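You operate a simulated robot arm through the tools that you are given. There is no shell and no other tool. Be economical: measure what you need, move in short steps, check, and stop when the job is done.

Carry out the task below with a simulated robot arm. There is one attempt and no reset: what you move stays moved.

JOB
Dip the green-sealed small bearing beside the tank in oil and leave it on the grid.
Fine: Lower it on the grey rack and raise the rack again.

Only the result counts: the job must be done as asked and must still hold three seconds after the hand-in. Knocking over, shifting, dropping, spilling or breaking anything else fails it.

ROBOT AND FRAMES
A 7-joint arm with a two-finger parallel gripper, fixed in place. Base frame: the origin is at the foot of the arm, x ahead of it, y to its left, z up. Lengths are in mm, angles in rad, forces in N, time in s.
With the tool pointing down near the work surface it reaches from about 240 to 680 mm from the base axis. Its first joint turns from -1.152 to 1.152 rad. Payload 2.4 kg.
Tool frame: the origin (TCP) lies between the finger pads and is the grasp point; the fingertips stand 30 mm ahead of it; z points along the fingers, y is the line along which they close. The gripper opens to 94 mm. The fingers are 28 mm wide and 10 mm thick; the gripper's body (50 by 96 mm) begins 55 mm behind the TCP.
Orientation is told as [roll, pitch, yaw] about the base's x, y, z axes, in that order, counted from this pose: with the fingers straight down and closing along the base's y, the tool's x points along the base's -x, its y along +y and its z along -z.

CONTROLS
- The arm moves only by the tool send_rows. Its argument "steps" is a list that holds one entry, the list of rows, each a list of 7 numbers: the shift along the tool's x, y, z in units of 40 mm (1.0 is 40 mm), then the turn, a rotation vector about the tool's x, y, z in units of 6 degrees (1.0 is 6 degrees), then the closure in counts, from 0 (fully open) to 255 (shut). In form: [[[tx, ty, tz, ax, ay, az, jaw], ...]]. A call has 1 to 10 rows; each row shifts and turns the commanded pose from where the row before left it, along the tool's axes as they then stand. A call with a number of a shift or a turn outside -1 to 1 is refused whole. Each row takes 0.2 s and may step no farther than 50 mm and 0.15 rad from the row before; otherwise, or with a gripper value out of range, the whole call is refused. Where a pose cannot be reached the arm comes as near as it can. A force on the tool above 70 N (or 10 N above the force at the start of the call, whichever is more), or a blocked arm, ends the call early, and 0.2 s more pass. The fingers move at their own pace (about 153 mm/s each) and stop on an object; they squeeze with about 30 N. The grip force told is the motor's: it shows also when the fingers shut on nothing. Time passes only in rows, and 0.2 s behind the last, so rows that do not move let the fingers close. It gives the time, the measured TCP pose, the force on the tool (base axes), the opening and the grip force at its end, in the units of the frame above (readings bear some noise), with the torque about the TCP (base axes, N m) and any sound that the robot's microphone picked up, and new pictures: "pictures" is both (left out), scene, wrist or none.
- Cameras (640 x 400 px; columns grow to the right, rows downward): "scene" is fixed at [35.5, 468.5, 1452.3]; the picture's right is [-0.78, -0.62, 0.00], its down [-0.30, 0.37, -0.88] and it looks along [0.55, -0.69, -0.48] (base axes); focal length 352 px, centre (320, 200). "wrist" rides on the gripper at [76, 14, -103] in the tool frame; the picture's right is [-0.18, 0.98, 0.00], its down [-0.75, -0.14, -0.64] and it looks along [-0.63, -0.12, 0.77] (tool axes); focal length 243 px, centre (320, 200). There is no depth. A picture from a camera that has moved, and an enlarged one, comes with that camera's place and axes in the base frame and with its lens.
- enlarge(camera, box): a new picture of the part [left, top, right, bottom] of that camera's present view, enlarged. No time passes.
- finish_job(): hands the job in; it is judged then, once.

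Go step by step. Nothing tells you positions but the pictures and the camera data: compare them with the known pose of the tool, close in by small moves and look again before you grip or let go. The budget is 120 turns and 200 pictures, counting those below and the enlarged ones. Unless the task says otherwise, let go and move clear before handing in.

The tools are called after "Request:" as name(argument=value, ...) on one line, values as JSON. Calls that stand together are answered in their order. send_rows: Moves the arm, as the interface text tells. Its arguments: {"type":"object","properties":{"steps":{"type":"array","items":{"type":"array","items":{"type":"array","items":{"type":"number"}}}},"pictures":{"type":"string","enum":["both","scene","wrist","none"]}},"required":["steps"]} The other tools are called the same way: enlarge (camera, box) takes an enlarged picture of a part of a camera's view; finish_job () hands the job in.

At the start:

```text
time: 0.0
tool_pos: [315.5, -32.8, 1169.9]
ee_rot: [-0.001, -0.001, -0.001]
force: [0.1, -0.2, 0.7]
moment: [0.02, -0.01, -0.01]
width: 94.1
grasp_force: 0.0
```

scene: 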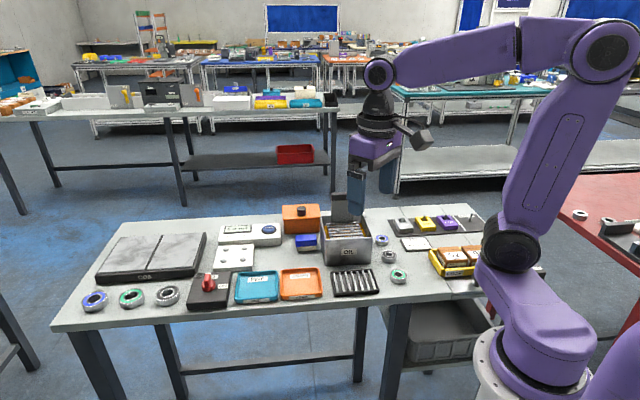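
wrist: 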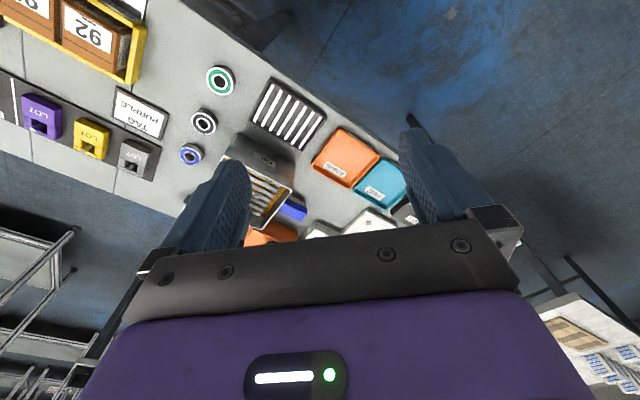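

I see an oil tank with a rack inside, three small bearings next to it (blue, grey, green seals), and a dark slotted grid. I'll enlarge to see details.

Request:
enlarge(camera="scene", box=[270, 180, 430, 310])

Request:
enlarge(camera="scene", box=[80, 190, 300, 320])

Request:
enlarge(camera="wrist", box=[170, 50, 350, 240])

```text
3.08 times, centred on (350, 245) of scene
camera zoom: at [35.5, 468.5, 1452.3], right [-0.78, -0.62, 0.0], down [-0.3, 0.37, -0.88], along [0.55, -0.69, -0.48], focal length 1082 px, centre (228, 62)
```

zoom: 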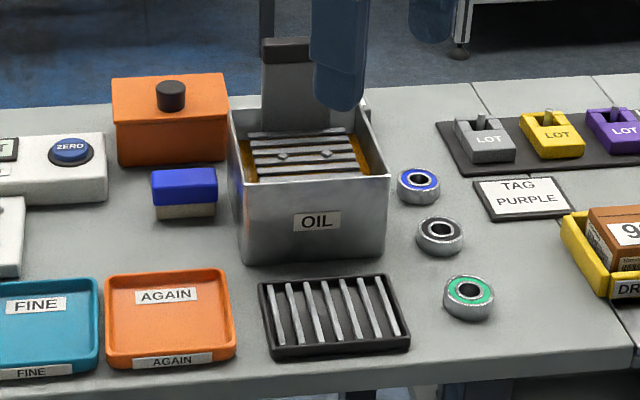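

```text
2.91 times, centred on (190, 255) of scene
camera zoom: at [35.5, 468.5, 1452.3], right [-0.78, -0.62, 0.0], down [-0.3, 0.37, -0.88], along [0.55, -0.69, -0.48], focal length 1023 px, centre (698, 40)
```

zoom: 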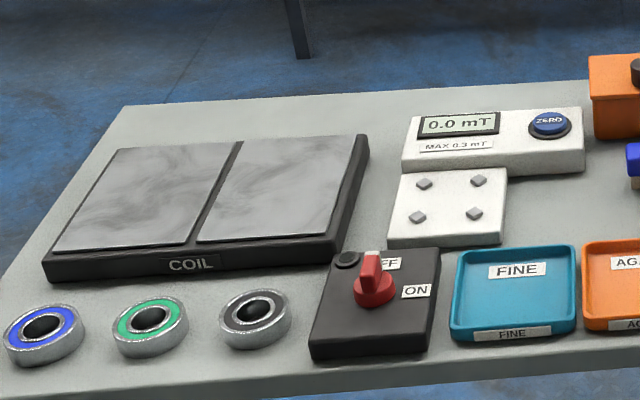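

```text
2.11 times, centred on (260, 145) of wrist
camera zoom: at [239.6, -18.9, 1274.3], right [0.18, 0.98, 0.0], down [0.75, -0.14, 0.64], along [0.63, -0.12, -0.77], focal length 511 px, centre (446, 316)
```

zoom: 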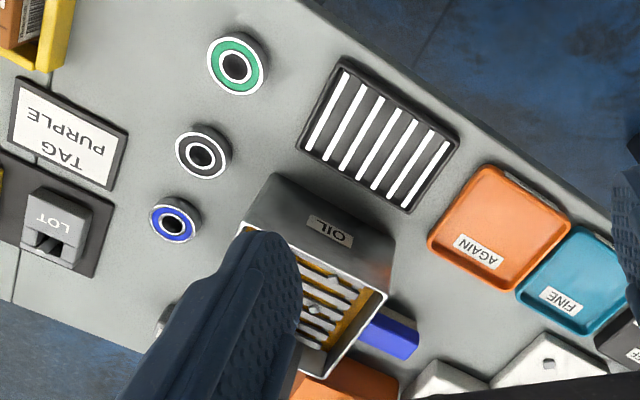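

The green small bearing is about (312, -196), top z≈856. I'll move above it for a better look with the wrist camera.

Request:
send_rows(steps=[[[0.25, -0.9, 0.6, 0, 0, 0, 0], [0.25, -0.9, 0.6, 0, 0, 0, 0], [0.25, -0.9, 0.6, 0, 0, 0, 0], [0.25, -0.9, 0.6, 0, 0, 0, 0], [0, 0, 0, 0, 0, 0, 0]]])

```text
time: 1.2
tool_pos: [275.5, -176.2, 1073.7]
ee_rot: [0.0, -0.001, 0.0]
force: [-0.1, 0.8, 0.4]
moment: [0.02, -0.02, -0.02]
width: 94.2
grasp_force: 0.0
camera wrist: at [199.9, -163.1, 1176.4], right [0.18, 0.98, 0.0], down [0.75, -0.14, 0.64], along [0.63, -0.12, -0.77], focal length 243 px, centre (320, 200)
```

scene: 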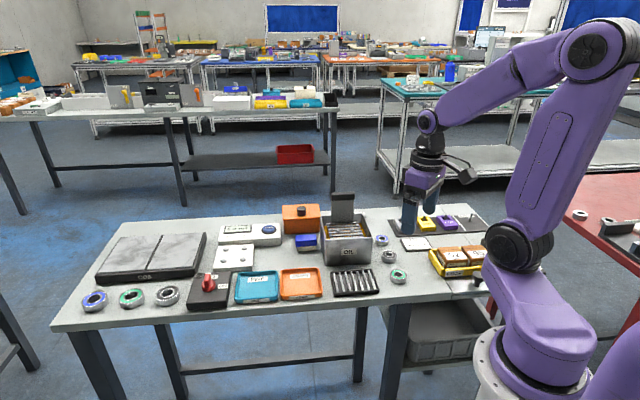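
wrist: 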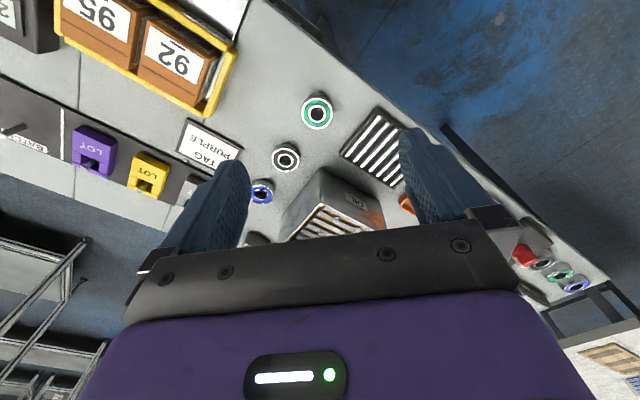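

Arm is out of the way now; I look closer at the tank and rack.

Request:
enlarge(camera="scene", box=[310, 180, 410, 305])

Request:
enlarge(camera="wrist", box=[230, 80, 430, 260])

```text
3.20 times, centred on (360, 242) of scene
camera zoom: at [35.5, 468.5, 1452.3], right [-0.78, -0.62, 0.0], down [-0.3, 0.37, -0.88], along [0.55, -0.69, -0.48], focal length 1125 px, centre (192, 64)
```

zoom: 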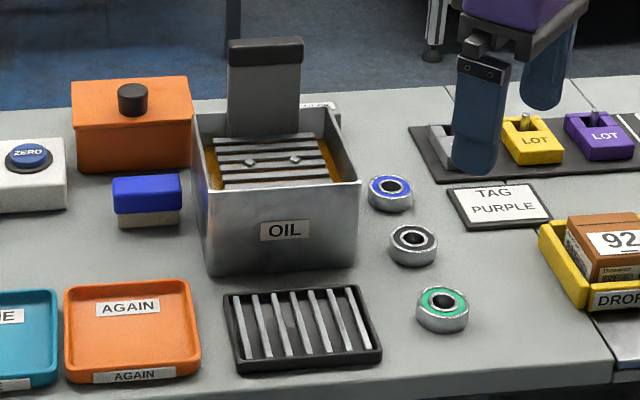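

```text
2.22 times, centred on (330, 170) of wrist
camera zoom: at [199.9, -163.1, 1176.4], right [0.18, 0.98, 0.0], down [0.75, -0.14, 0.64], along [0.63, -0.12, -0.77], focal length 539 px, centre (298, 267)
```

zoom: 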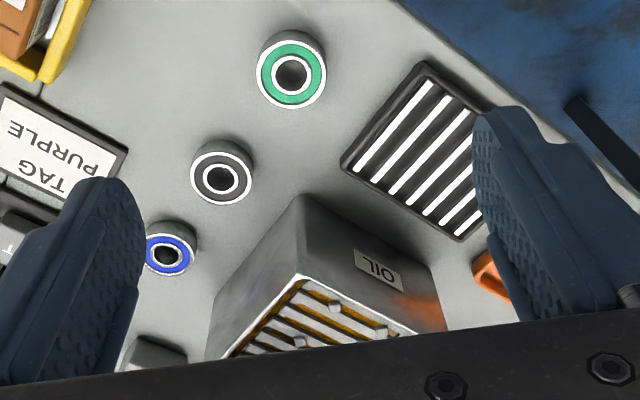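

Tank is ~120 mm square, rotated ~42°, centre about (490, -215), rim z≈932, handle top ≈1010. Moving over it for a top view.

Request:
send_rows(steps=[[[-1, -0.2, -0.4, 0, 0, 0, 0], [-1, -0.2, -0.4, 0, 0, 0, 0], [-1, -0.2, -0.4, 0, 0, 0, 0], [-1, -0.2, -0.4, 0, 0, 0, 0], [-1, -0.2, -0.4, 0, 0, 0, 0], [0, 0, 0, 0, 0, 0, 0]]])

Request:
enlarge(camera="wrist", box=[220, 0, 420, 230])

```text
time: 2.6
tool_pos: [476.7, -215.7, 1154.7]
ee_rot: [0.0, 0.001, 0.001]
force: [0.7, 0.3, -0.1]
moment: [-0.02, -0.04, 0.0]
width: 94.0
grasp_force: 0.1
camera wrist: at [400.4, -202.7, 1257.2], right [0.18, 0.98, 0.0], down [0.75, -0.14, 0.64], along [0.63, -0.12, -0.77], focal length 243 px, centre (320, 200)
```

scene: 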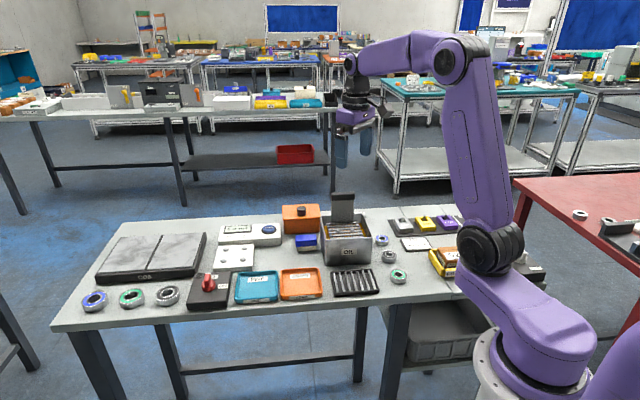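
wrist: 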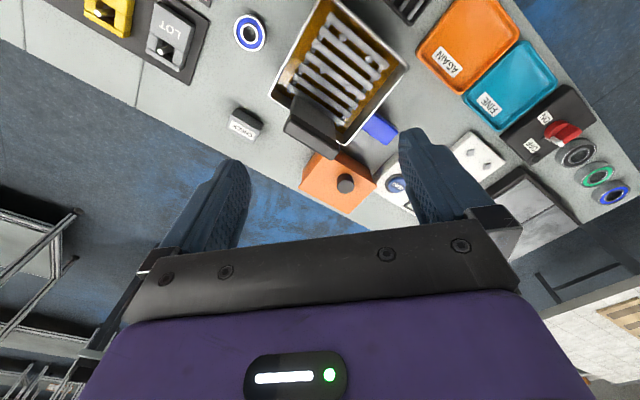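

```text
1.74 times, centred on (320, 115) of wrist
camera zoom: at [400.4, -202.7, 1257.2], right [0.18, 0.98, 0.0], down [0.75, -0.14, 0.64], along [0.63, -0.12, -0.77], focal length 422 px, centre (320, 348)
```

zoom: 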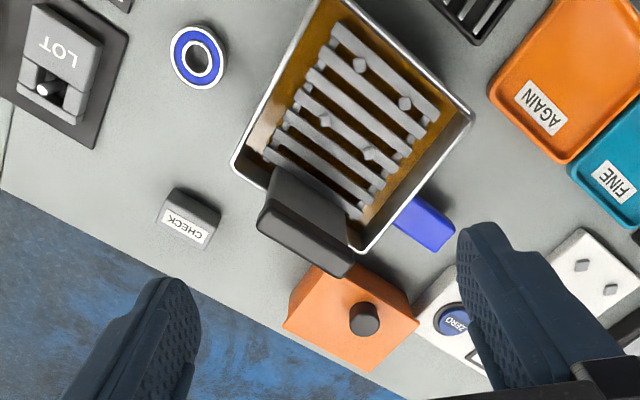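

The rack has four pegs forming a seat centred ~(467, -185), with bars running at 45°. I'll go over the green bearing and turn the gripper -45° in yaw so the fingers clear the pegs later.

Request:
send_rows(steps=[[[0.683, 0.108, 0.58, 0, 0, 0, 0], [0.683, 0.108, 0.58, 0, 0, 0, 0], [0.683, 0.108, 0.58, 0, 0, 0, 0], [0.683, 0.108, 0.58, 0, 0, 0, 0], [0.683, 0.108, 0.58, 0, 0, 0, 0], [0.683, 0.108, 0.58, 0, 0, 0, 0], [0, 0, 0, 0, 0, 1, 60], [0, 0, 0, 0, 0, 1, 60], [0, 0, 0, 0, 0, 1, 60], [0, 0, 0, 0, 0, 1, 60]]], pictures="none")

Request:
send_rows(steps=[[[0, 0, 0, 0, 0, 1, 60], [0, 0, 0, 0, 0, 1, 60], [0, 0, 0, 0, 0, 1, 60], [0, 0, 0, 0, 0, 0.5, 60], [0, 0, 0, 0, 0, 0, 60]]])

Request:
enlarge(camera="wrist", box=[220, 0, 420, 200])

```text
time: 4.8
tool_pos: [312.2, -192.7, 1015.1]
ee_rot: [0.0, 0.0, -0.42]
force: [0.4, -0.3, 0.5]
moment: [0.01, 0.04, -0.01]
width: 71.9
grasp_force: 0.0
```

```text
time: 6.0
tool_pos: [311.5, -190.5, 1015.9]
ee_rot: [0.0, 0.001, -0.786]
force: [0.3, -0.2, -0.5]
moment: [0.0, 0.02, 0.03]
width: 71.9
grasp_force: 0.0
camera wrist: at [268.3, -127.5, 1119.4], right [0.83, 0.56, 0.0], down [0.43, -0.63, 0.64], along [0.36, -0.53, -0.77], focal length 243 px, centre (320, 200)
```

scene: 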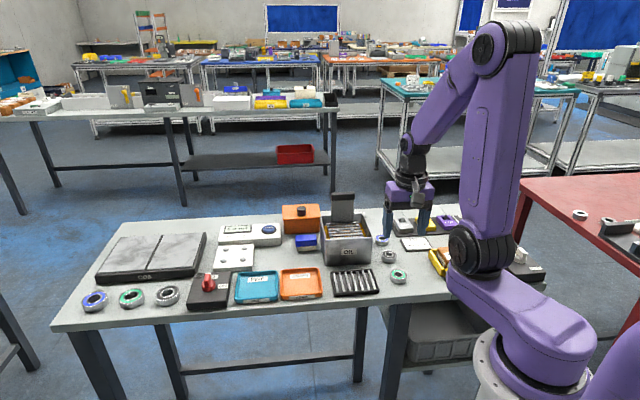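
wrist: 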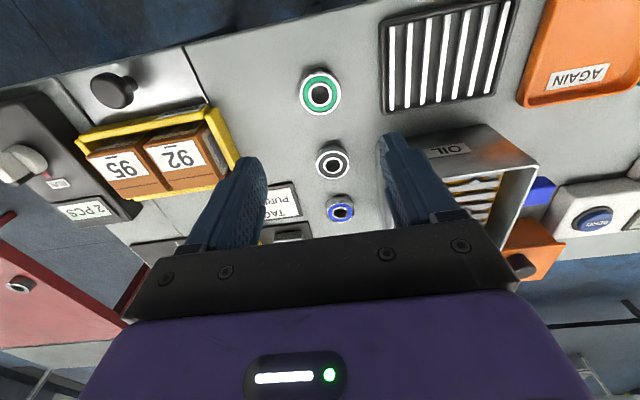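

```text
2.00 times, centred on (320, 100) of wrist
camera zoom: at [268.3, -127.5, 1119.4], right [0.83, 0.56, 0.0], down [0.43, -0.63, 0.64], along [0.36, -0.53, -0.77], focal length 485 px, centre (320, 400)
```

zoom: 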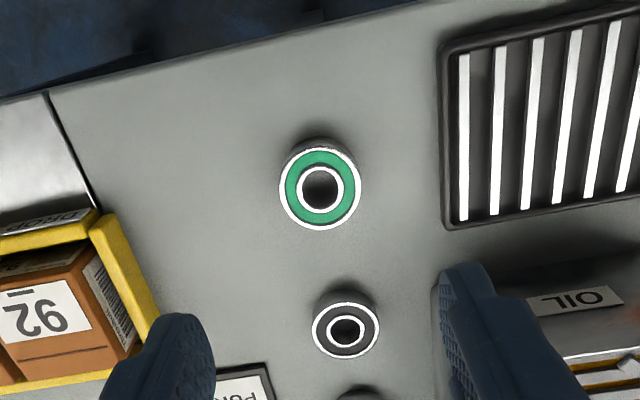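

Bearing lies centred below the TCP to within ~1 mm. Descending 90 mm and checking again.

Request:
send_rows(steps=[[[0, 0, 0.75, 0, 0, 0, 60], [0, 0, 0.75, 0, 0, 0, 60], [0, 0, 0.75, 0, 0, 0, 60], [0, 0, 0, 0, 0, 0, 60]]])

Request:
enlarge(camera="scene", box=[340, 220, 440, 300])

```text
time: 7.0
tool_pos: [312.8, -190.7, 926.5]
ee_rot: [-0.001, -0.001, -0.784]
force: [0.1, -0.3, -1.5]
moment: [0.06, 0.01, -0.01]
width: 71.9
grasp_force: 0.1
camera wrist: at [269.3, -126.8, 1030.1], right [0.82, 0.57, 0.0], down [0.43, -0.63, 0.64], along [0.36, -0.53, -0.77], focal length 243 px, centre (320, 200)
```

scene: 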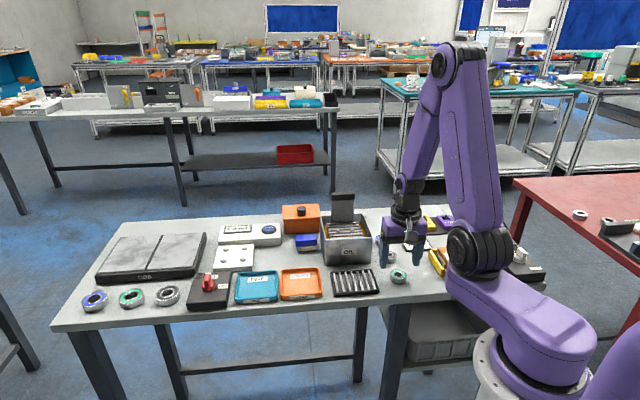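
wrist: 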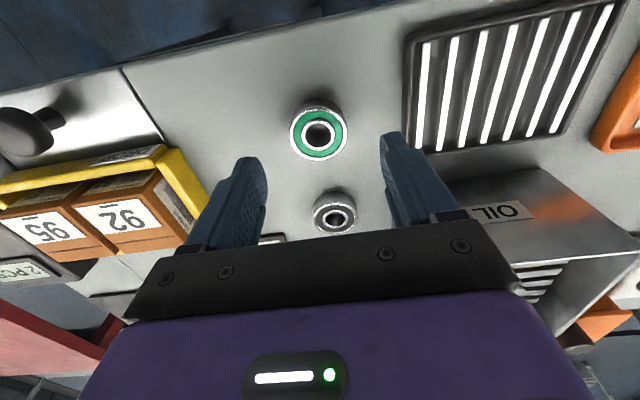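

```text
5.00 times, centred on (390, 260) of scene
camera zoom: at [35.5, 468.5, 1452.3], right [-0.78, -0.62, 0.0], down [-0.3, 0.37, -0.88], along [0.55, -0.69, -0.48], focal length 1758 px, centre (-30, -100)
```

zoom: 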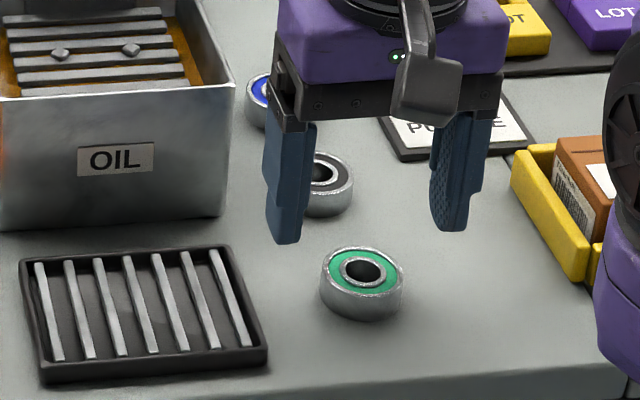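

Aligned; top of bearing ≈858, table ≈844. Lower so fingertips are ~6 mm above the table, then close.

Request:
send_rows(steps=[[[0, -0.03, 0.6, 0, 0, 0, 60], [0, 0, 0.56, 0, 0, 0, 60], [0, 0, 0, 0, 0, 0, 60]]])

Request:
enlarge(camera="scene", box=[350, 230, 430, 300])

```text
time: 7.6
tool_pos: [311.6, -192.5, 890.2]
ee_rot: [0.0, -0.001, -0.786]
force: [-6.4, 5.6, 44.0]
moment: [0.18, 0.79, 0.0]
width: 71.9
grasp_force: 0.0
stopped in row 2: the force on the tool passed its limit at 184 N (the readings are from after the stop); the commanded pose is now the measured one
camera wrist: at [267.3, -127.3, 992.8], right [0.83, 0.56, 0.0], down [0.43, -0.63, 0.64], along [0.36, -0.53, -0.77], focal length 243 px, centre (320, 200)
```

scene: 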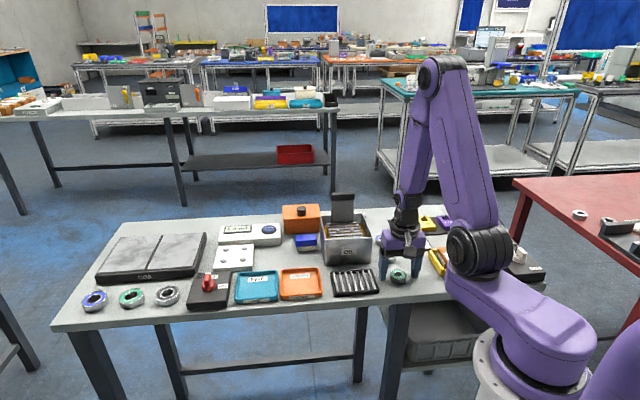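
wrist: 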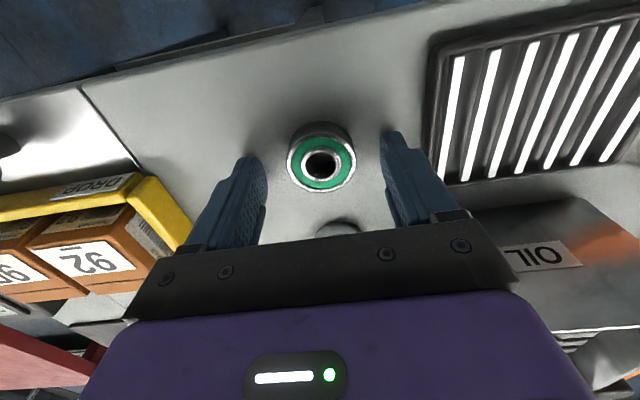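

```text
5.71 times, centred on (390, 265) of scene
camera zoom: at [34.9, 468.9, 1452.2], right [-0.78, -0.62, 0.0], down [-0.3, 0.37, -0.88], along [0.55, -0.69, -0.47], focal length 2009 px, centre (-80, -171)
```

zoom: 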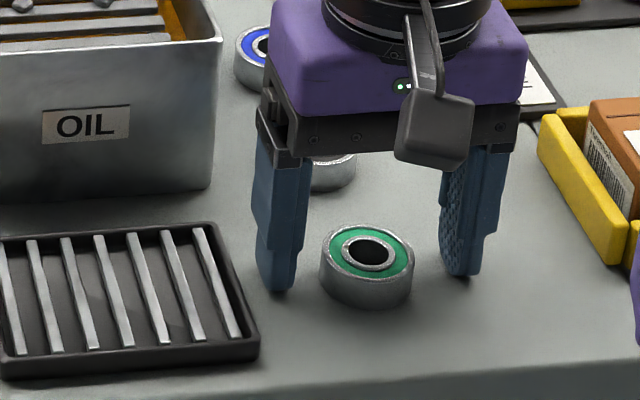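

The table is actually at z≈860 (fingertips touched it), bearing top ≈874, still centred. I raise 6 mm and close.

Request:
send_rows(steps=[[[0, 0, -0.15, 0, 0, 0, 60], [0, 0, 0, 0, 0, 0, 160], [0, 0, 0, 0, 0, 0, 160], [0, 0, 0, 0, 0, 0, 160]]])

Request:
enlarge(camera="scene", box=[350, 230, 430, 300])

```text
time: 8.6
tool_pos: [312.4, -192.9, 894.3]
ee_rot: [-0.002, -0.004, -0.785]
force: [0.6, -0.9, -0.2]
moment: [0.02, 0.0, 0.0]
width: 38.8
grasp_force: 30.0
camera wrist: at [268.1, -127.9, 997.2], right [0.83, 0.56, 0.0], down [0.43, -0.63, 0.64], along [0.36, -0.53, -0.76], focal length 243 px, centre (320, 200)
```

scene: 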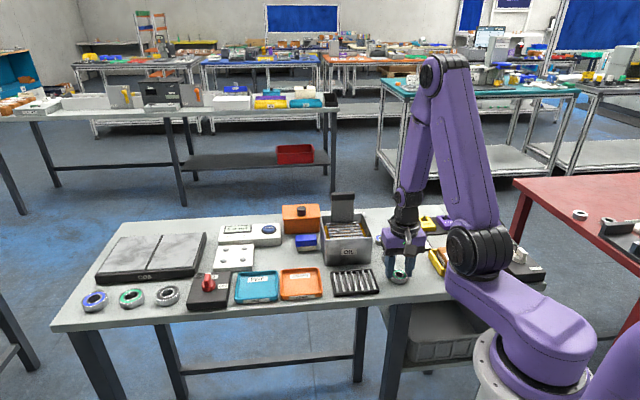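
wrist: 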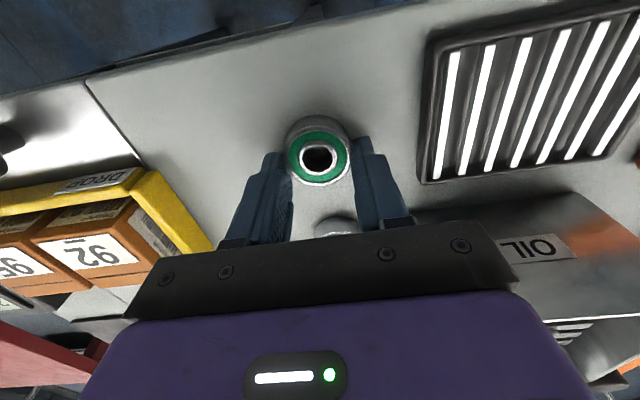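

```text
5.71 times, centred on (390, 265) of scene
camera zoom: at [35.5, 468.5, 1452.3], right [-0.78, -0.62, 0.0], down [-0.3, 0.37, -0.88], along [0.55, -0.69, -0.48], focal length 2009 px, centre (-80, -171)
```

zoom: 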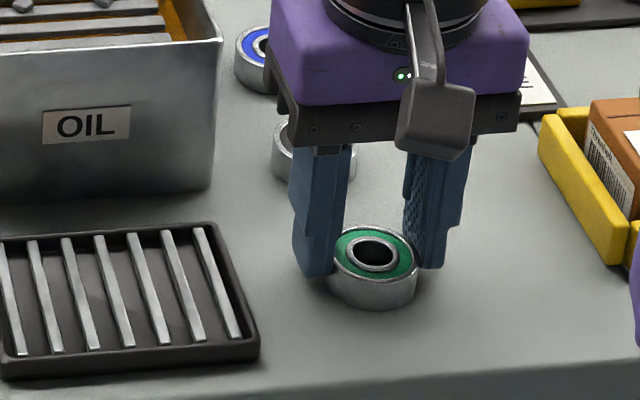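

Gripped at 38.8 mm with 30 N. Lifting straight up and checking.

Request:
send_rows(steps=[[[0, 0, -0.4, 0, 0, 0, 160], [0, 0, -0.9, 0, 0, 0, 160], [0, 0, -0.9, 0, 0, 0, 160], [0, 0, -0.9, 0, 0, 0, 160], [0, 0, -0.9, 0, 0, 0, 160], [0, 0, 0, 0, 0, 0, 160]]])

Request:
enlarge(camera="wrist", box=[260, 90, 380, 190])

Request:
enlarge(camera="scene", box=[300, 170, 430, 270])

```text
time: 10.0
tool_pos: [310.2, -192.6, 1056.7]
ee_rot: [0.001, -0.004, -0.785]
force: [0.2, 0.2, 0.5]
moment: [0.0, -0.01, -0.01]
width: 35.3
grasp_force: 0.0
camera wrist: at [267.2, -129.2, 1159.1], right [0.83, 0.56, 0.0], down [0.43, -0.63, 0.64], along [0.36, -0.53, -0.76], focal length 243 px, centre (320, 200)
```

scene: 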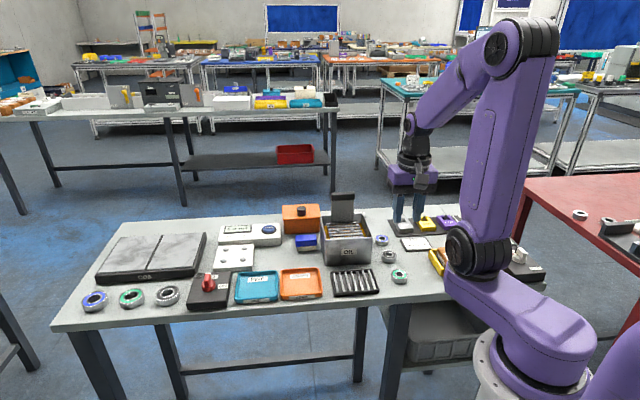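
wrist: 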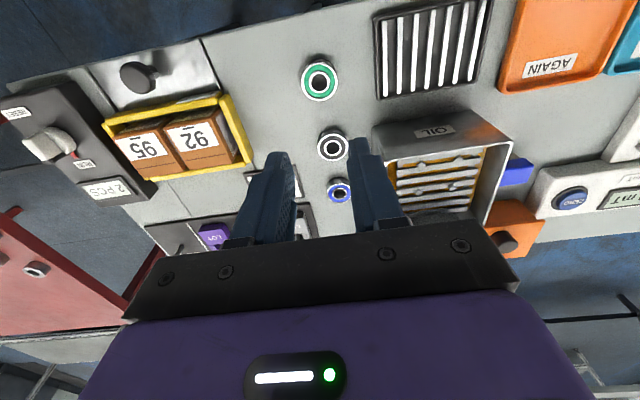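

```text
4.00 times, centred on (320, 140) of wrist
camera zoom: at [267.2, -129.2, 1159.1], right [0.83, 0.56, 0.0], down [0.43, -0.63, 0.64], along [0.36, -0.53, -0.76], focal length 970 px, centre (320, 440)
```

zoom: 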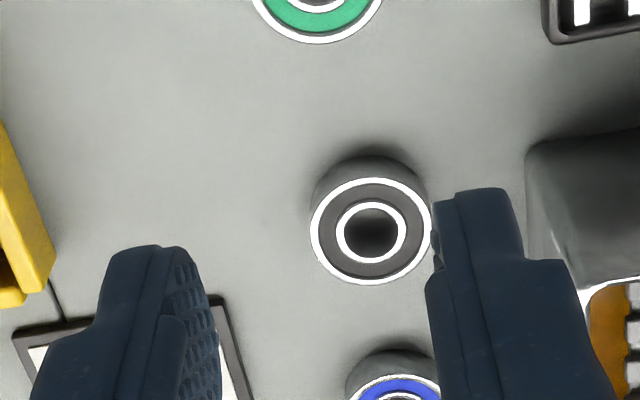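

```text
4.00 times, centred on (365, 220) of scene
camera zoom: at [35.5, 468.5, 1452.3], right [-0.78, -0.62, 0.0], down [-0.3, 0.37, -0.88], along [0.55, -0.69, -0.48], focal length 1406 px, centre (140, 120)
```

zoom: 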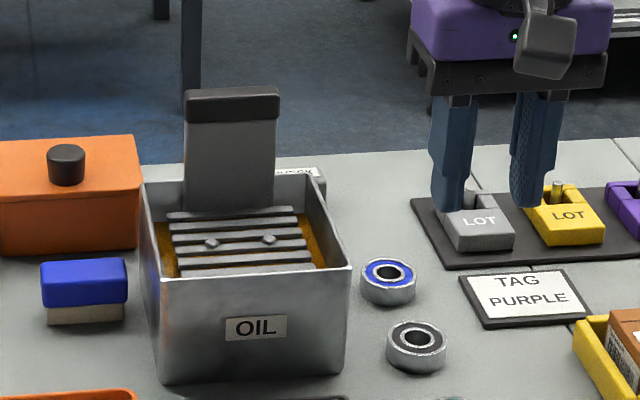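

The bearing slipped out of the grip (still in place on the table); it was ~7 mm off-centre toward tool +x. I reopen, shift, descend and recheck.

Request:
send_rows(steps=[[[0.17, 0, 0, 0, 0, 0, 60], [0, 0, 0.8, 0, 0, 0, 60], [0, 0, 0.8, 0, 0, 0, 60], [0, 0, 0.8, 0, 0, 0, 60], [0, 0, 0.8, 0, 0, 0, 60], [0, 0, 0, 0, 0, 0, 60]]])

Request:
enlarge(camera="wrist", box=[220, 90, 420, 210])

Request:
enlarge(camera="scene", box=[350, 230, 430, 300])

```text
time: 11.4
tool_pos: [305.4, -188.4, 925.4]
ee_rot: [0.001, -0.003, -0.786]
force: [-0.6, 0.4, 0.4]
moment: [0.04, 0.0, -0.04]
width: 71.9
grasp_force: 0.1
camera wrist: at [262.1, -124.2, 1029.1], right [0.83, 0.56, 0.0], down [0.43, -0.63, 0.64], along [0.36, -0.53, -0.76], focal length 243 px, centre (320, 200)
```

scene: 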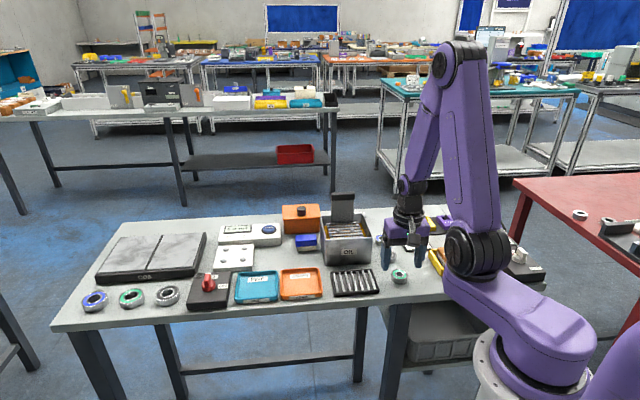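
wrist: 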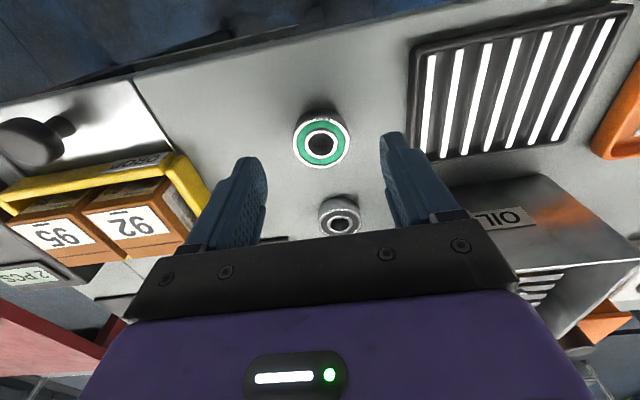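

```text
3.20 times, centred on (320, 150) of wrist
camera zoom: at [262.1, -124.2, 1029.1], right [0.83, 0.56, 0.0], down [0.43, -0.63, 0.64], along [0.36, -0.53, -0.76], focal length 776 px, centre (320, 360)
```

zoom: 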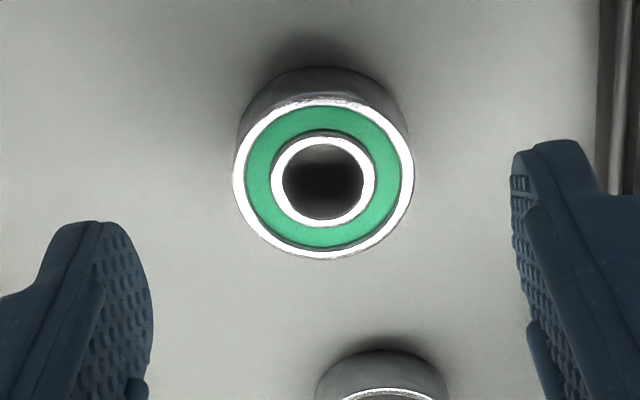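

```text
5.71 times, centred on (390, 265) of scene
camera zoom: at [35.5, 468.5, 1452.3], right [-0.78, -0.62, 0.0], down [-0.3, 0.37, -0.88], along [0.55, -0.69, -0.48], focal length 2009 px, centre (-80, -171)
```

zoom: 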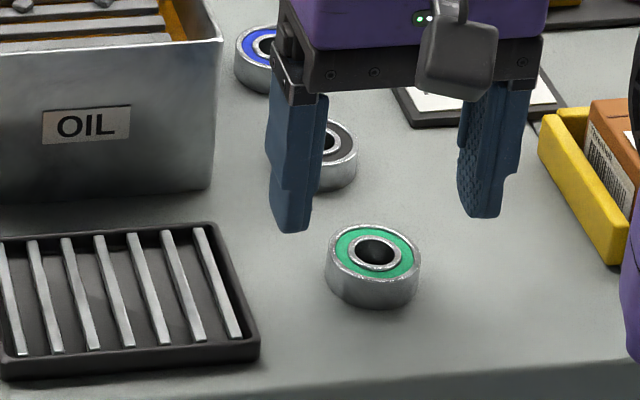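

Now centred (h≈874, D≈39 mm). Descending to fingertips ~2 mm above the table and closing.

Request:
send_rows(steps=[[[0, 0, 0.5, 0, 0, 0, 60], [0, 0, 0.3, 0, 0, 0, 60], [0, 0, 0, 0, 0, 0, 60], [0, 0, 0, 0, 0, 0, 200], [0, 0, 0, 0, 0, 0, 200], [0, 0, 0, 0, 0, 0, 200]]])

Request:
enlarge(camera="scene", box=[350, 230, 430, 300])

```text
time: 12.8
tool_pos: [307.2, -188.2, 895.3]
ee_rot: [0.0, -0.003, -0.785]
force: [0.4, -0.3, 0.1]
moment: [0.05, 0.03, -0.01]
width: 38.4
grasp_force: 30.0
camera wrist: at [262.7, -123.6, 997.7], right [0.83, 0.56, 0.0], down [0.43, -0.63, 0.64], along [0.36, -0.53, -0.76], focal length 243 px, centre (320, 200)
```

scene: 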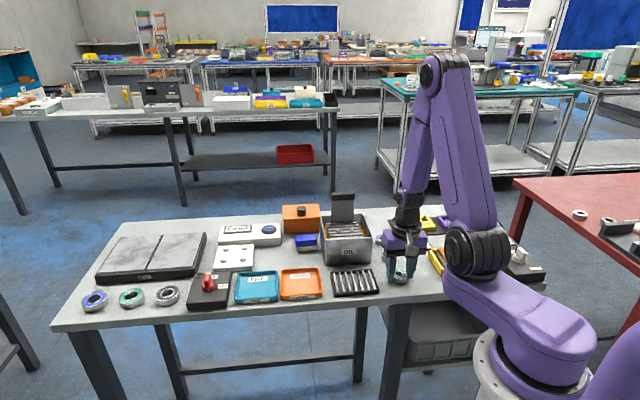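
wrist: 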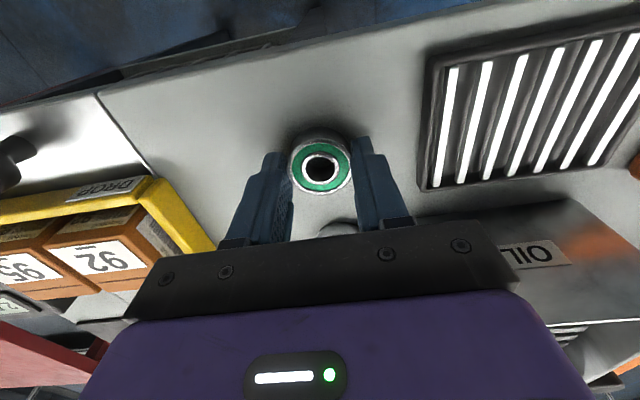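

```text
5.71 times, centred on (390, 265) of scene
camera zoom: at [35.5, 468.5, 1452.3], right [-0.78, -0.62, 0.0], down [-0.3, 0.37, -0.88], along [0.55, -0.69, -0.48], focal length 2009 px, centre (-80, -171)
```

zoom: 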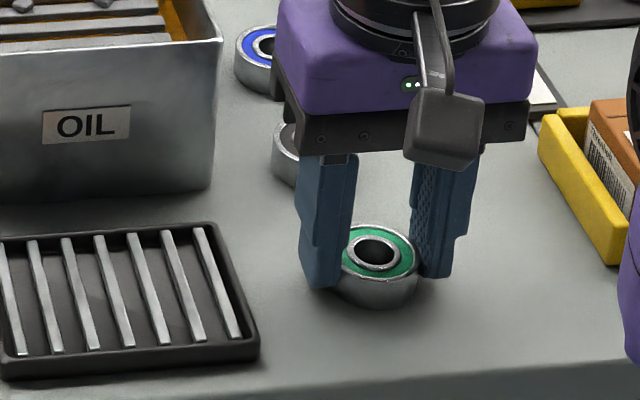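

Grip is now centred. Small lift to test that it holds.

Request:
send_rows(steps=[[[0, 0, -0.2, 0, 0, 0, 200], [0, 0, -0.4, 0, 0, 0, 200], [0, 0, -0.4, 0, 0, 0, 200], [0, 0, 0, 0, 0, 0, 200]]])

Request:
enlarge(camera="scene", box=[350, 210, 430, 280])

```text
time: 13.8
tool_pos: [307.6, -187.4, 934.8]
ee_rot: [-0.001, -0.003, -0.786]
force: [0.4, -0.5, -0.6]
moment: [-0.03, 0.04, 0.01]
width: 38.7
grasp_force: 29.5
camera wrist: at [262.7, -123.6, 1037.8], right [0.83, 0.56, 0.0], down [0.43, -0.63, 0.64], along [0.36, -0.53, -0.77], focal length 243 px, centre (320, 200)
```

scene: 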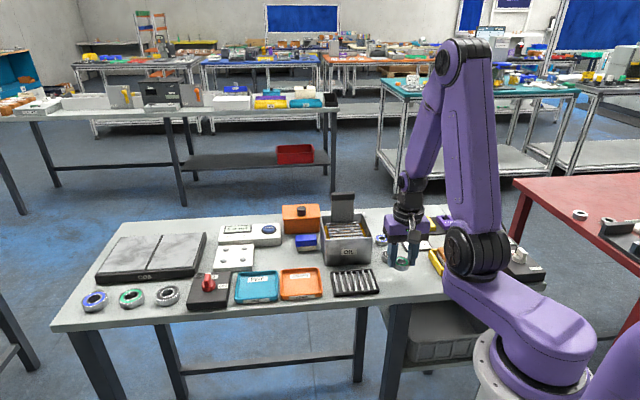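
wrist: 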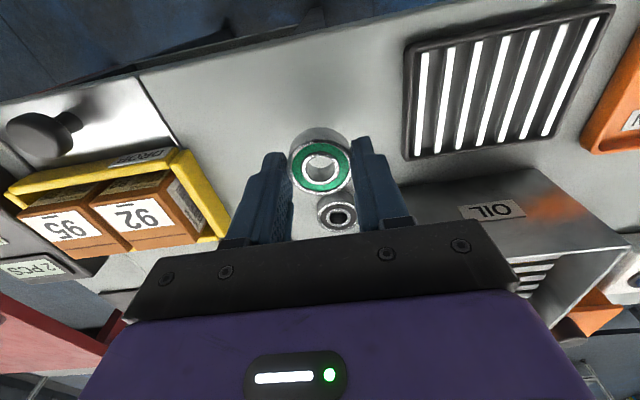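

```text
5.71 times, centred on (390, 245) of scene
camera zoom: at [35.5, 468.5, 1452.3], right [-0.78, -0.62, 0.0], down [-0.3, 0.37, -0.88], along [0.55, -0.69, -0.48], focal length 2009 px, centre (-80, -57)
```

zoom: 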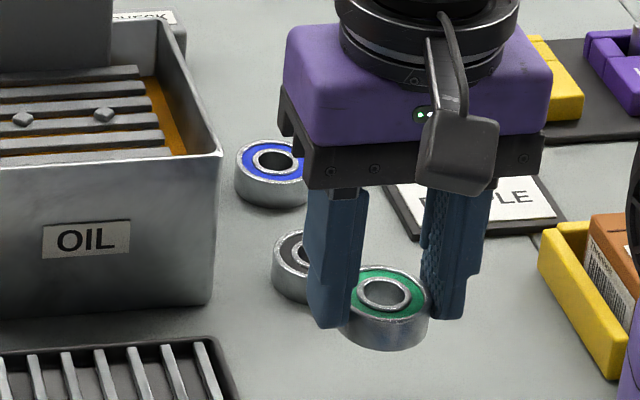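

The bearing is held. Raise to z≈1090 and move over the rack seat to look.

Request:
send_rows(steps=[[[0, 0, -0.97, 0, 0, 0, 200], [0, 0, -0.97, 0, 0, 0, 200], [0, 0, -0.97, 0, 0, 0, 200], [0, 0, -0.97, 0, 0, 0, 200], [-0.685, 0.7, 0, 0, 0, 0, 200], [-0.685, 0.7, 0, 0, 0, 0, 200], [-0.685, 0.7, 0, 0, 0, 0, 200], [-0.685, 0.7, 0, 0, 0, 0, 200], [0, 0, 0, 0, 0, 0, 200]]])

Request:
enlarge(camera="wrist", box=[240, 30, 400, 210])

Request:
enlarge(camera="scene", box=[300, 170, 400, 270])

```text
time: 15.8
tool_pos: [463.5, -185.9, 1090.0]
ee_rot: [0.0, -0.003, -0.784]
force: [-0.6, 0.6, -0.8]
moment: [-0.01, -0.02, 0.02]
width: 38.8
grasp_force: 29.7
camera wrist: at [419.7, -122.8, 1191.9], right [0.83, 0.56, 0.0], down [0.43, -0.63, 0.64], along [0.36, -0.53, -0.76], focal length 243 px, centre (320, 200)
```

scene: 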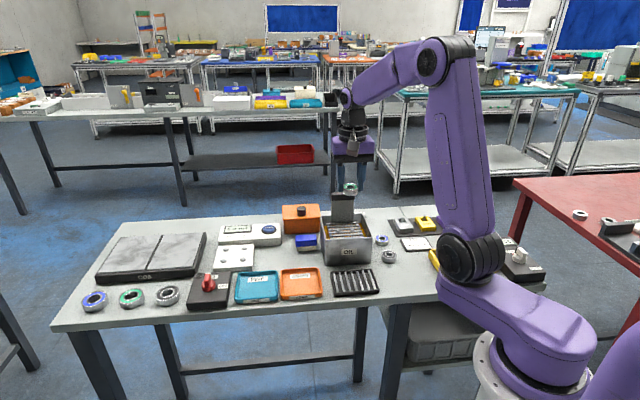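
wrist: 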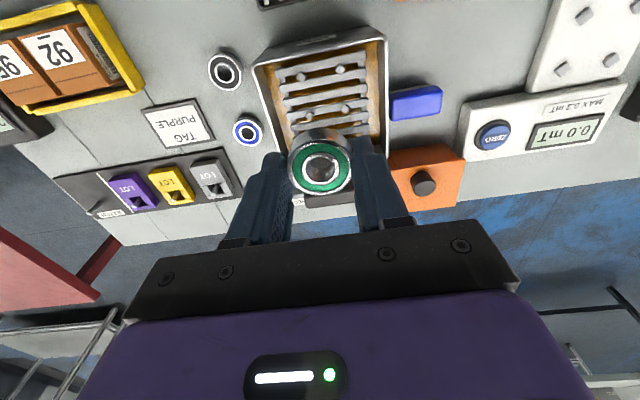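

```text
2.22 times, centred on (320, 120) of wrist
camera zoom: at [419.7, -122.8, 1191.9], right [0.83, 0.56, 0.0], down [0.43, -0.63, 0.64], along [0.36, -0.53, -0.76], focal length 539 px, centre (320, 378)
```

zoom: 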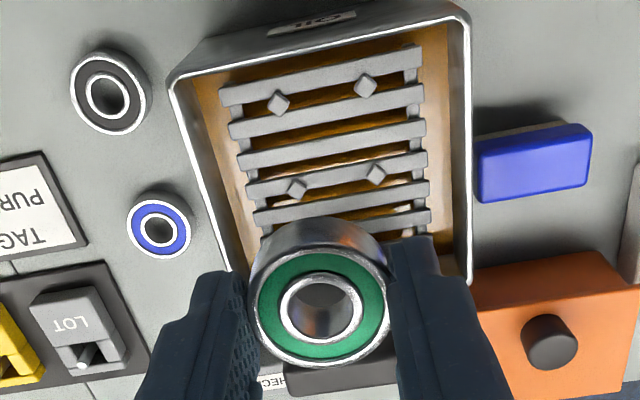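

```text
4.00 times, centred on (350, 220) of scene
camera zoom: at [35.6, 468.5, 1452.3], right [-0.78, -0.62, 0.0], down [-0.3, 0.37, -0.88], along [0.55, -0.69, -0.48], focal length 1406 px, centre (200, 120)
```

zoom: 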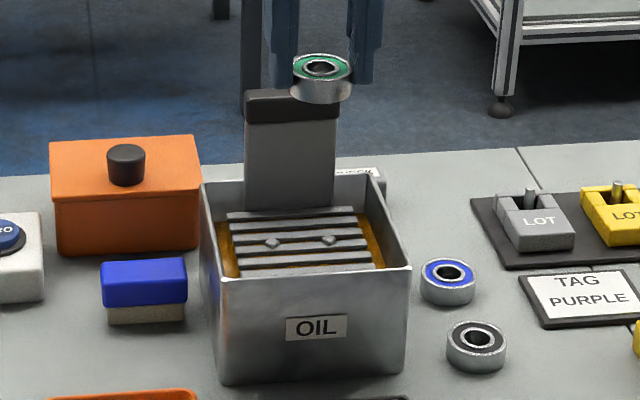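

Seat measured ~0.5 mm in tool x and ~3.5 mm in tool y from the TCP, pegs at z≈930. Shift and descend to 1010 for another look.

Request:
send_rows(steps=[[[0.01, 0.09, 0, 0, 0, 0, 200], [0, 0, 0.7, 0, 0, 0, 200], [0, 0, 0.7, 0, 0, 0, 200], [0, 0, 0.6, 0, 0, 0, 200], [0, 0, 0, 0, 0, 0, 200]]])

Request:
enlarge(camera="wrist", box=[240, 50, 400, 210])

Request:
enlarge(camera="scene", box=[300, 170, 400, 270])

```text
time: 17.0
tool_pos: [464.5, -182.0, 1010.2]
ee_rot: [0.001, -0.004, -0.785]
force: [-0.2, 0.4, -0.8]
moment: [0.01, 0.01, 0.01]
width: 38.6
grasp_force: 29.6
camera wrist: at [420.8, -118.3, 1113.1], right [0.83, 0.56, 0.0], down [0.43, -0.63, 0.64], along [0.36, -0.53, -0.76], focal length 243 px, centre (320, 200)
```

scene: 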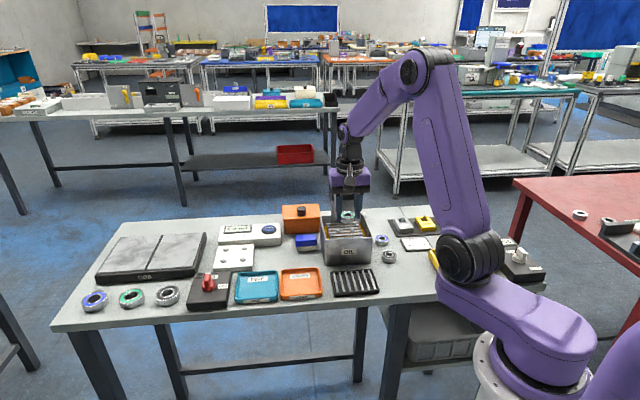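
wrist: 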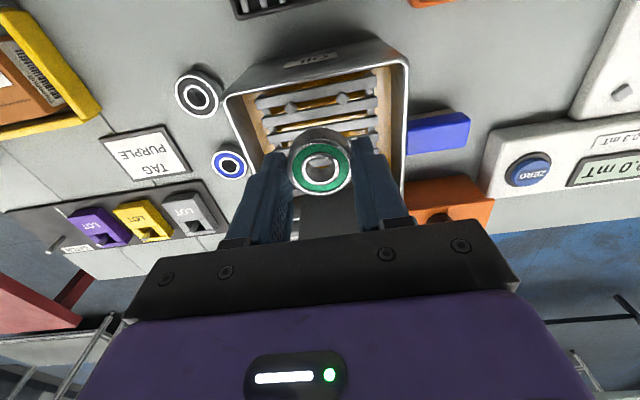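

```text
2.50 times, centred on (320, 130) of wrist
camera zoom: at [420.8, -118.3, 1113.1], right [0.83, 0.56, 0.0], down [0.43, -0.63, 0.64], along [0.36, -0.53, -0.76], focal length 606 px, centre (320, 375)
```

zoom: 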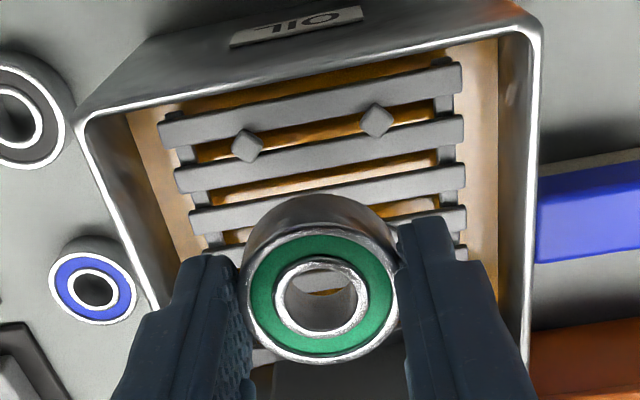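

```text
4.00 times, centred on (350, 220) of scene
camera zoom: at [35.6, 468.5, 1452.3], right [-0.78, -0.62, 0.0], down [-0.3, 0.37, -0.88], along [0.55, -0.69, -0.48], focal length 1406 px, centre (200, 120)
```

zoom: 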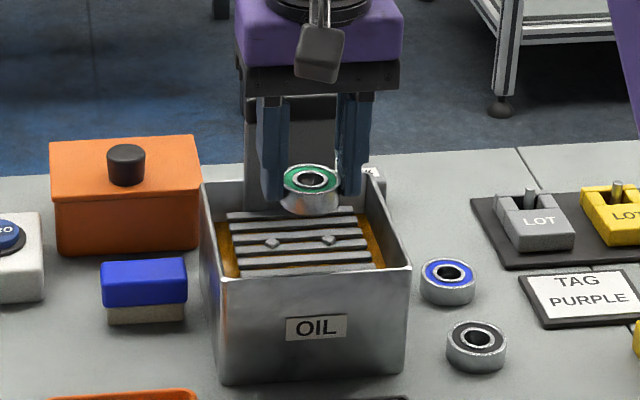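

Seat correction: +2 mm tool x, +1 mm tool y. Descending toward rack, then small steps watching force.

Request:
send_rows(steps=[[[0.05, 0.025, 0, 0, 0, 0, 200], [0, 0, 0.4, 0, 0, 0, 200], [0, 0, 0.4, 0, 0, 0, 200], [0, 0, 0, 0, 0, 0, 200]]])

Request:
enlarge(camera="wrist", box=[240, 50, 400, 210])

Request:
enlarge(camera="scene", box=[310, 190, 390, 260])

```text
time: 18.0
tool_pos: [463.6, -181.2, 979.1]
ee_rot: [0.0, -0.003, -0.784]
force: [0.6, -0.2, -1.4]
moment: [0.0, -0.02, 0.0]
width: 38.6
grasp_force: 30.3
camera wrist: at [420.1, -116.5, 1081.2], right [0.83, 0.56, 0.0], down [0.43, -0.63, 0.64], along [0.36, -0.53, -0.76], focal length 243 px, centre (320, 200)
```

scene: 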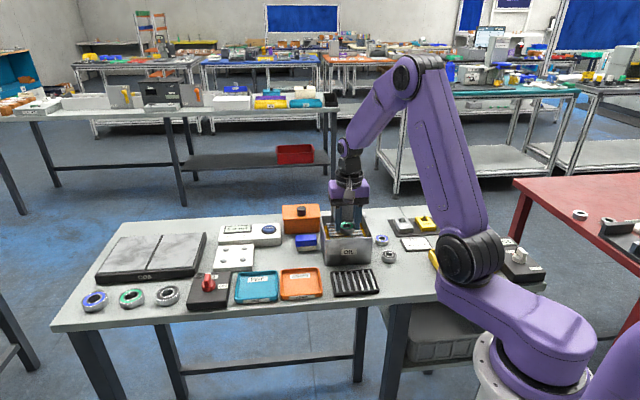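
wrist: 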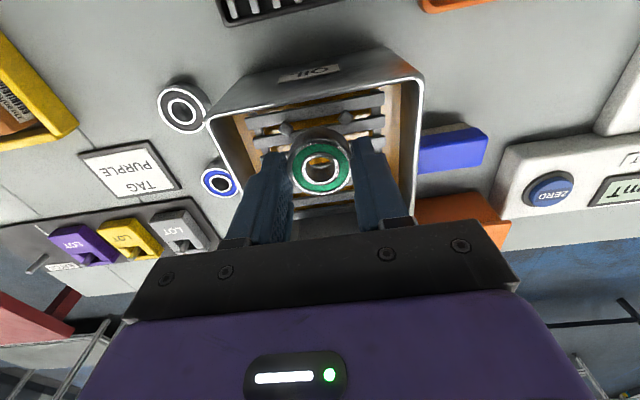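

```text
2.50 times, centred on (320, 130) of wrist
camera zoom: at [420.1, -116.5, 1081.2], right [0.83, 0.56, 0.0], down [0.43, -0.63, 0.64], along [0.36, -0.53, -0.76], focal length 606 px, centre (320, 375)
```

zoom: 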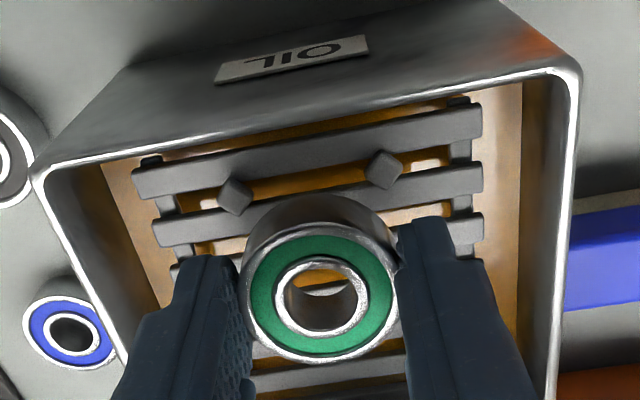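

```text
5.71 times, centred on (350, 225) of scene
camera zoom: at [35.6, 468.5, 1452.3], right [-0.78, -0.62, 0.0], down [-0.3, 0.37, -0.88], along [0.55, -0.69, -0.48], focal length 2009 px, centre (149, 57)
```

zoom: 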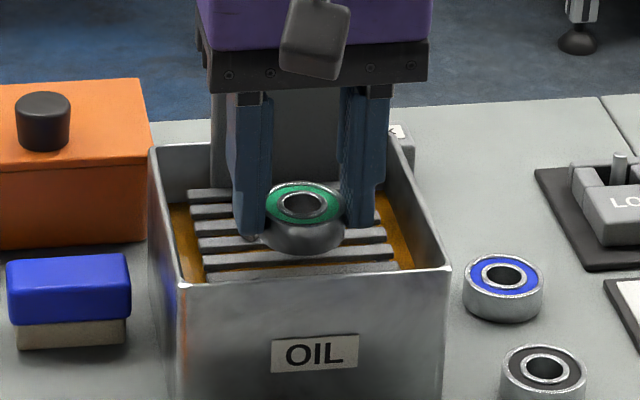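

Pegs agree (z≈937, seat within ~1 mm). Descend 10 mm and check force.

Request:
send_rows(steps=[[[0.025, 0.01, 0.1, 0, 0, 0, 200], [0, 0, 0.1, 0, 0, 0, 200], [0, 0, 0.05, 0, 0, 0, 200], [0, 0, 0, 0, 0, 0, 200]]], pictures="wrist")

Request:
enlarge(camera="scene", box=[310, 190, 390, 260])

```text
time: 19.0
tool_pos: [463.9, -178.5, 967.4]
ee_rot: [0.0, -0.005, -0.786]
force: [0.2, 0.5, -0.6]
moment: [-0.02, 0.01, 0.01]
width: 38.4
grasp_force: 30.6
camera wrist: at [420.6, -115.2, 1071.1], right [0.83, 0.56, 0.0], down [0.43, -0.63, 0.64], along [0.36, -0.53, -0.76], focal length 243 px, centre (320, 200)
```

wrist: 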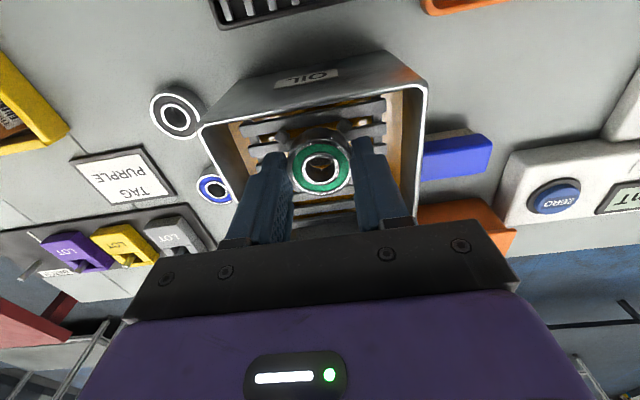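

```text
5.71 times, centred on (350, 225) of scene
camera zoom: at [35.6, 468.5, 1452.3], right [-0.78, -0.62, 0.0], down [-0.3, 0.37, -0.88], along [0.55, -0.69, -0.48], focal length 2009 px, centre (149, 57)
```

zoom: 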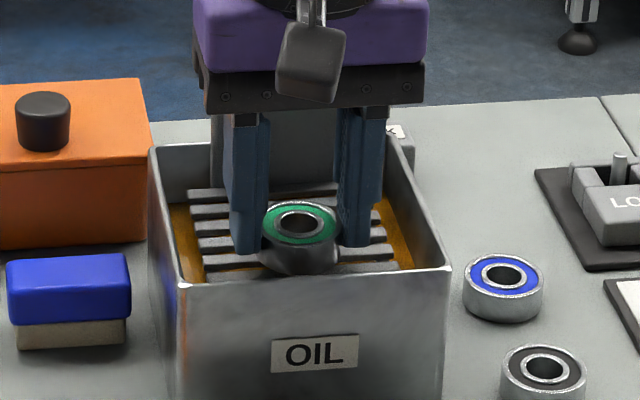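

I want to verify which peg row is visible from the scene view before lowering further.

Request:
enlarge(camera="scene", box=[328, 212, 372, 242])

Request:
enlarge(camera="wrist", box=[230, 80, 390, 210])

```text
13.33 times, centred on (350, 227) of scene
camera zoom: at [35.6, 468.5, 1452.3], right [-0.78, -0.62, 0.0], down [-0.3, 0.37, -0.88], along [0.55, -0.69, -0.48], focal length 4688 px, centre (-80, -160)
```

zoom: 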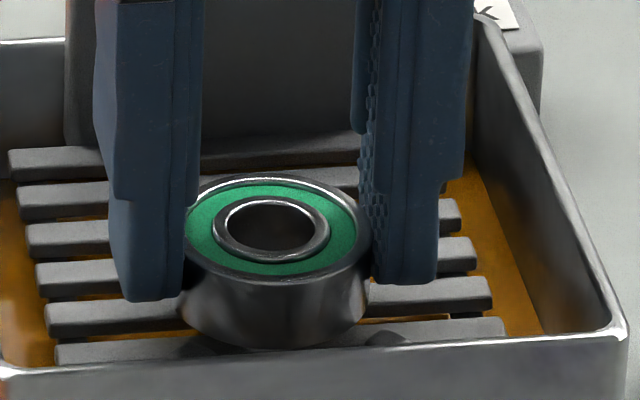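

```text
3.08 times, centred on (310, 145) of wrist
camera zoom: at [420.6, -115.2, 1071.1], right [0.83, 0.56, 0.0], down [0.43, -0.63, 0.64], along [0.36, -0.53, -0.76], focal length 746 px, centre (351, 369)
```

zoom: 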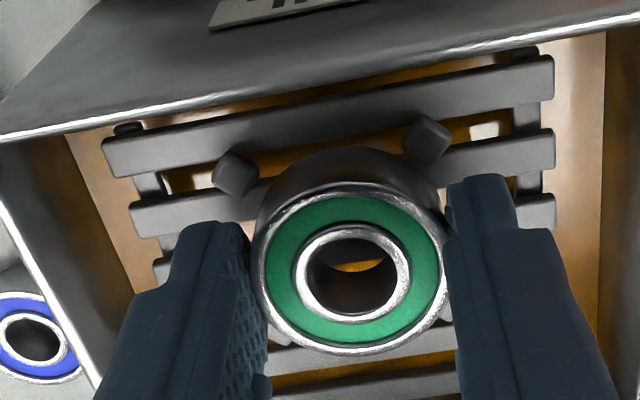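

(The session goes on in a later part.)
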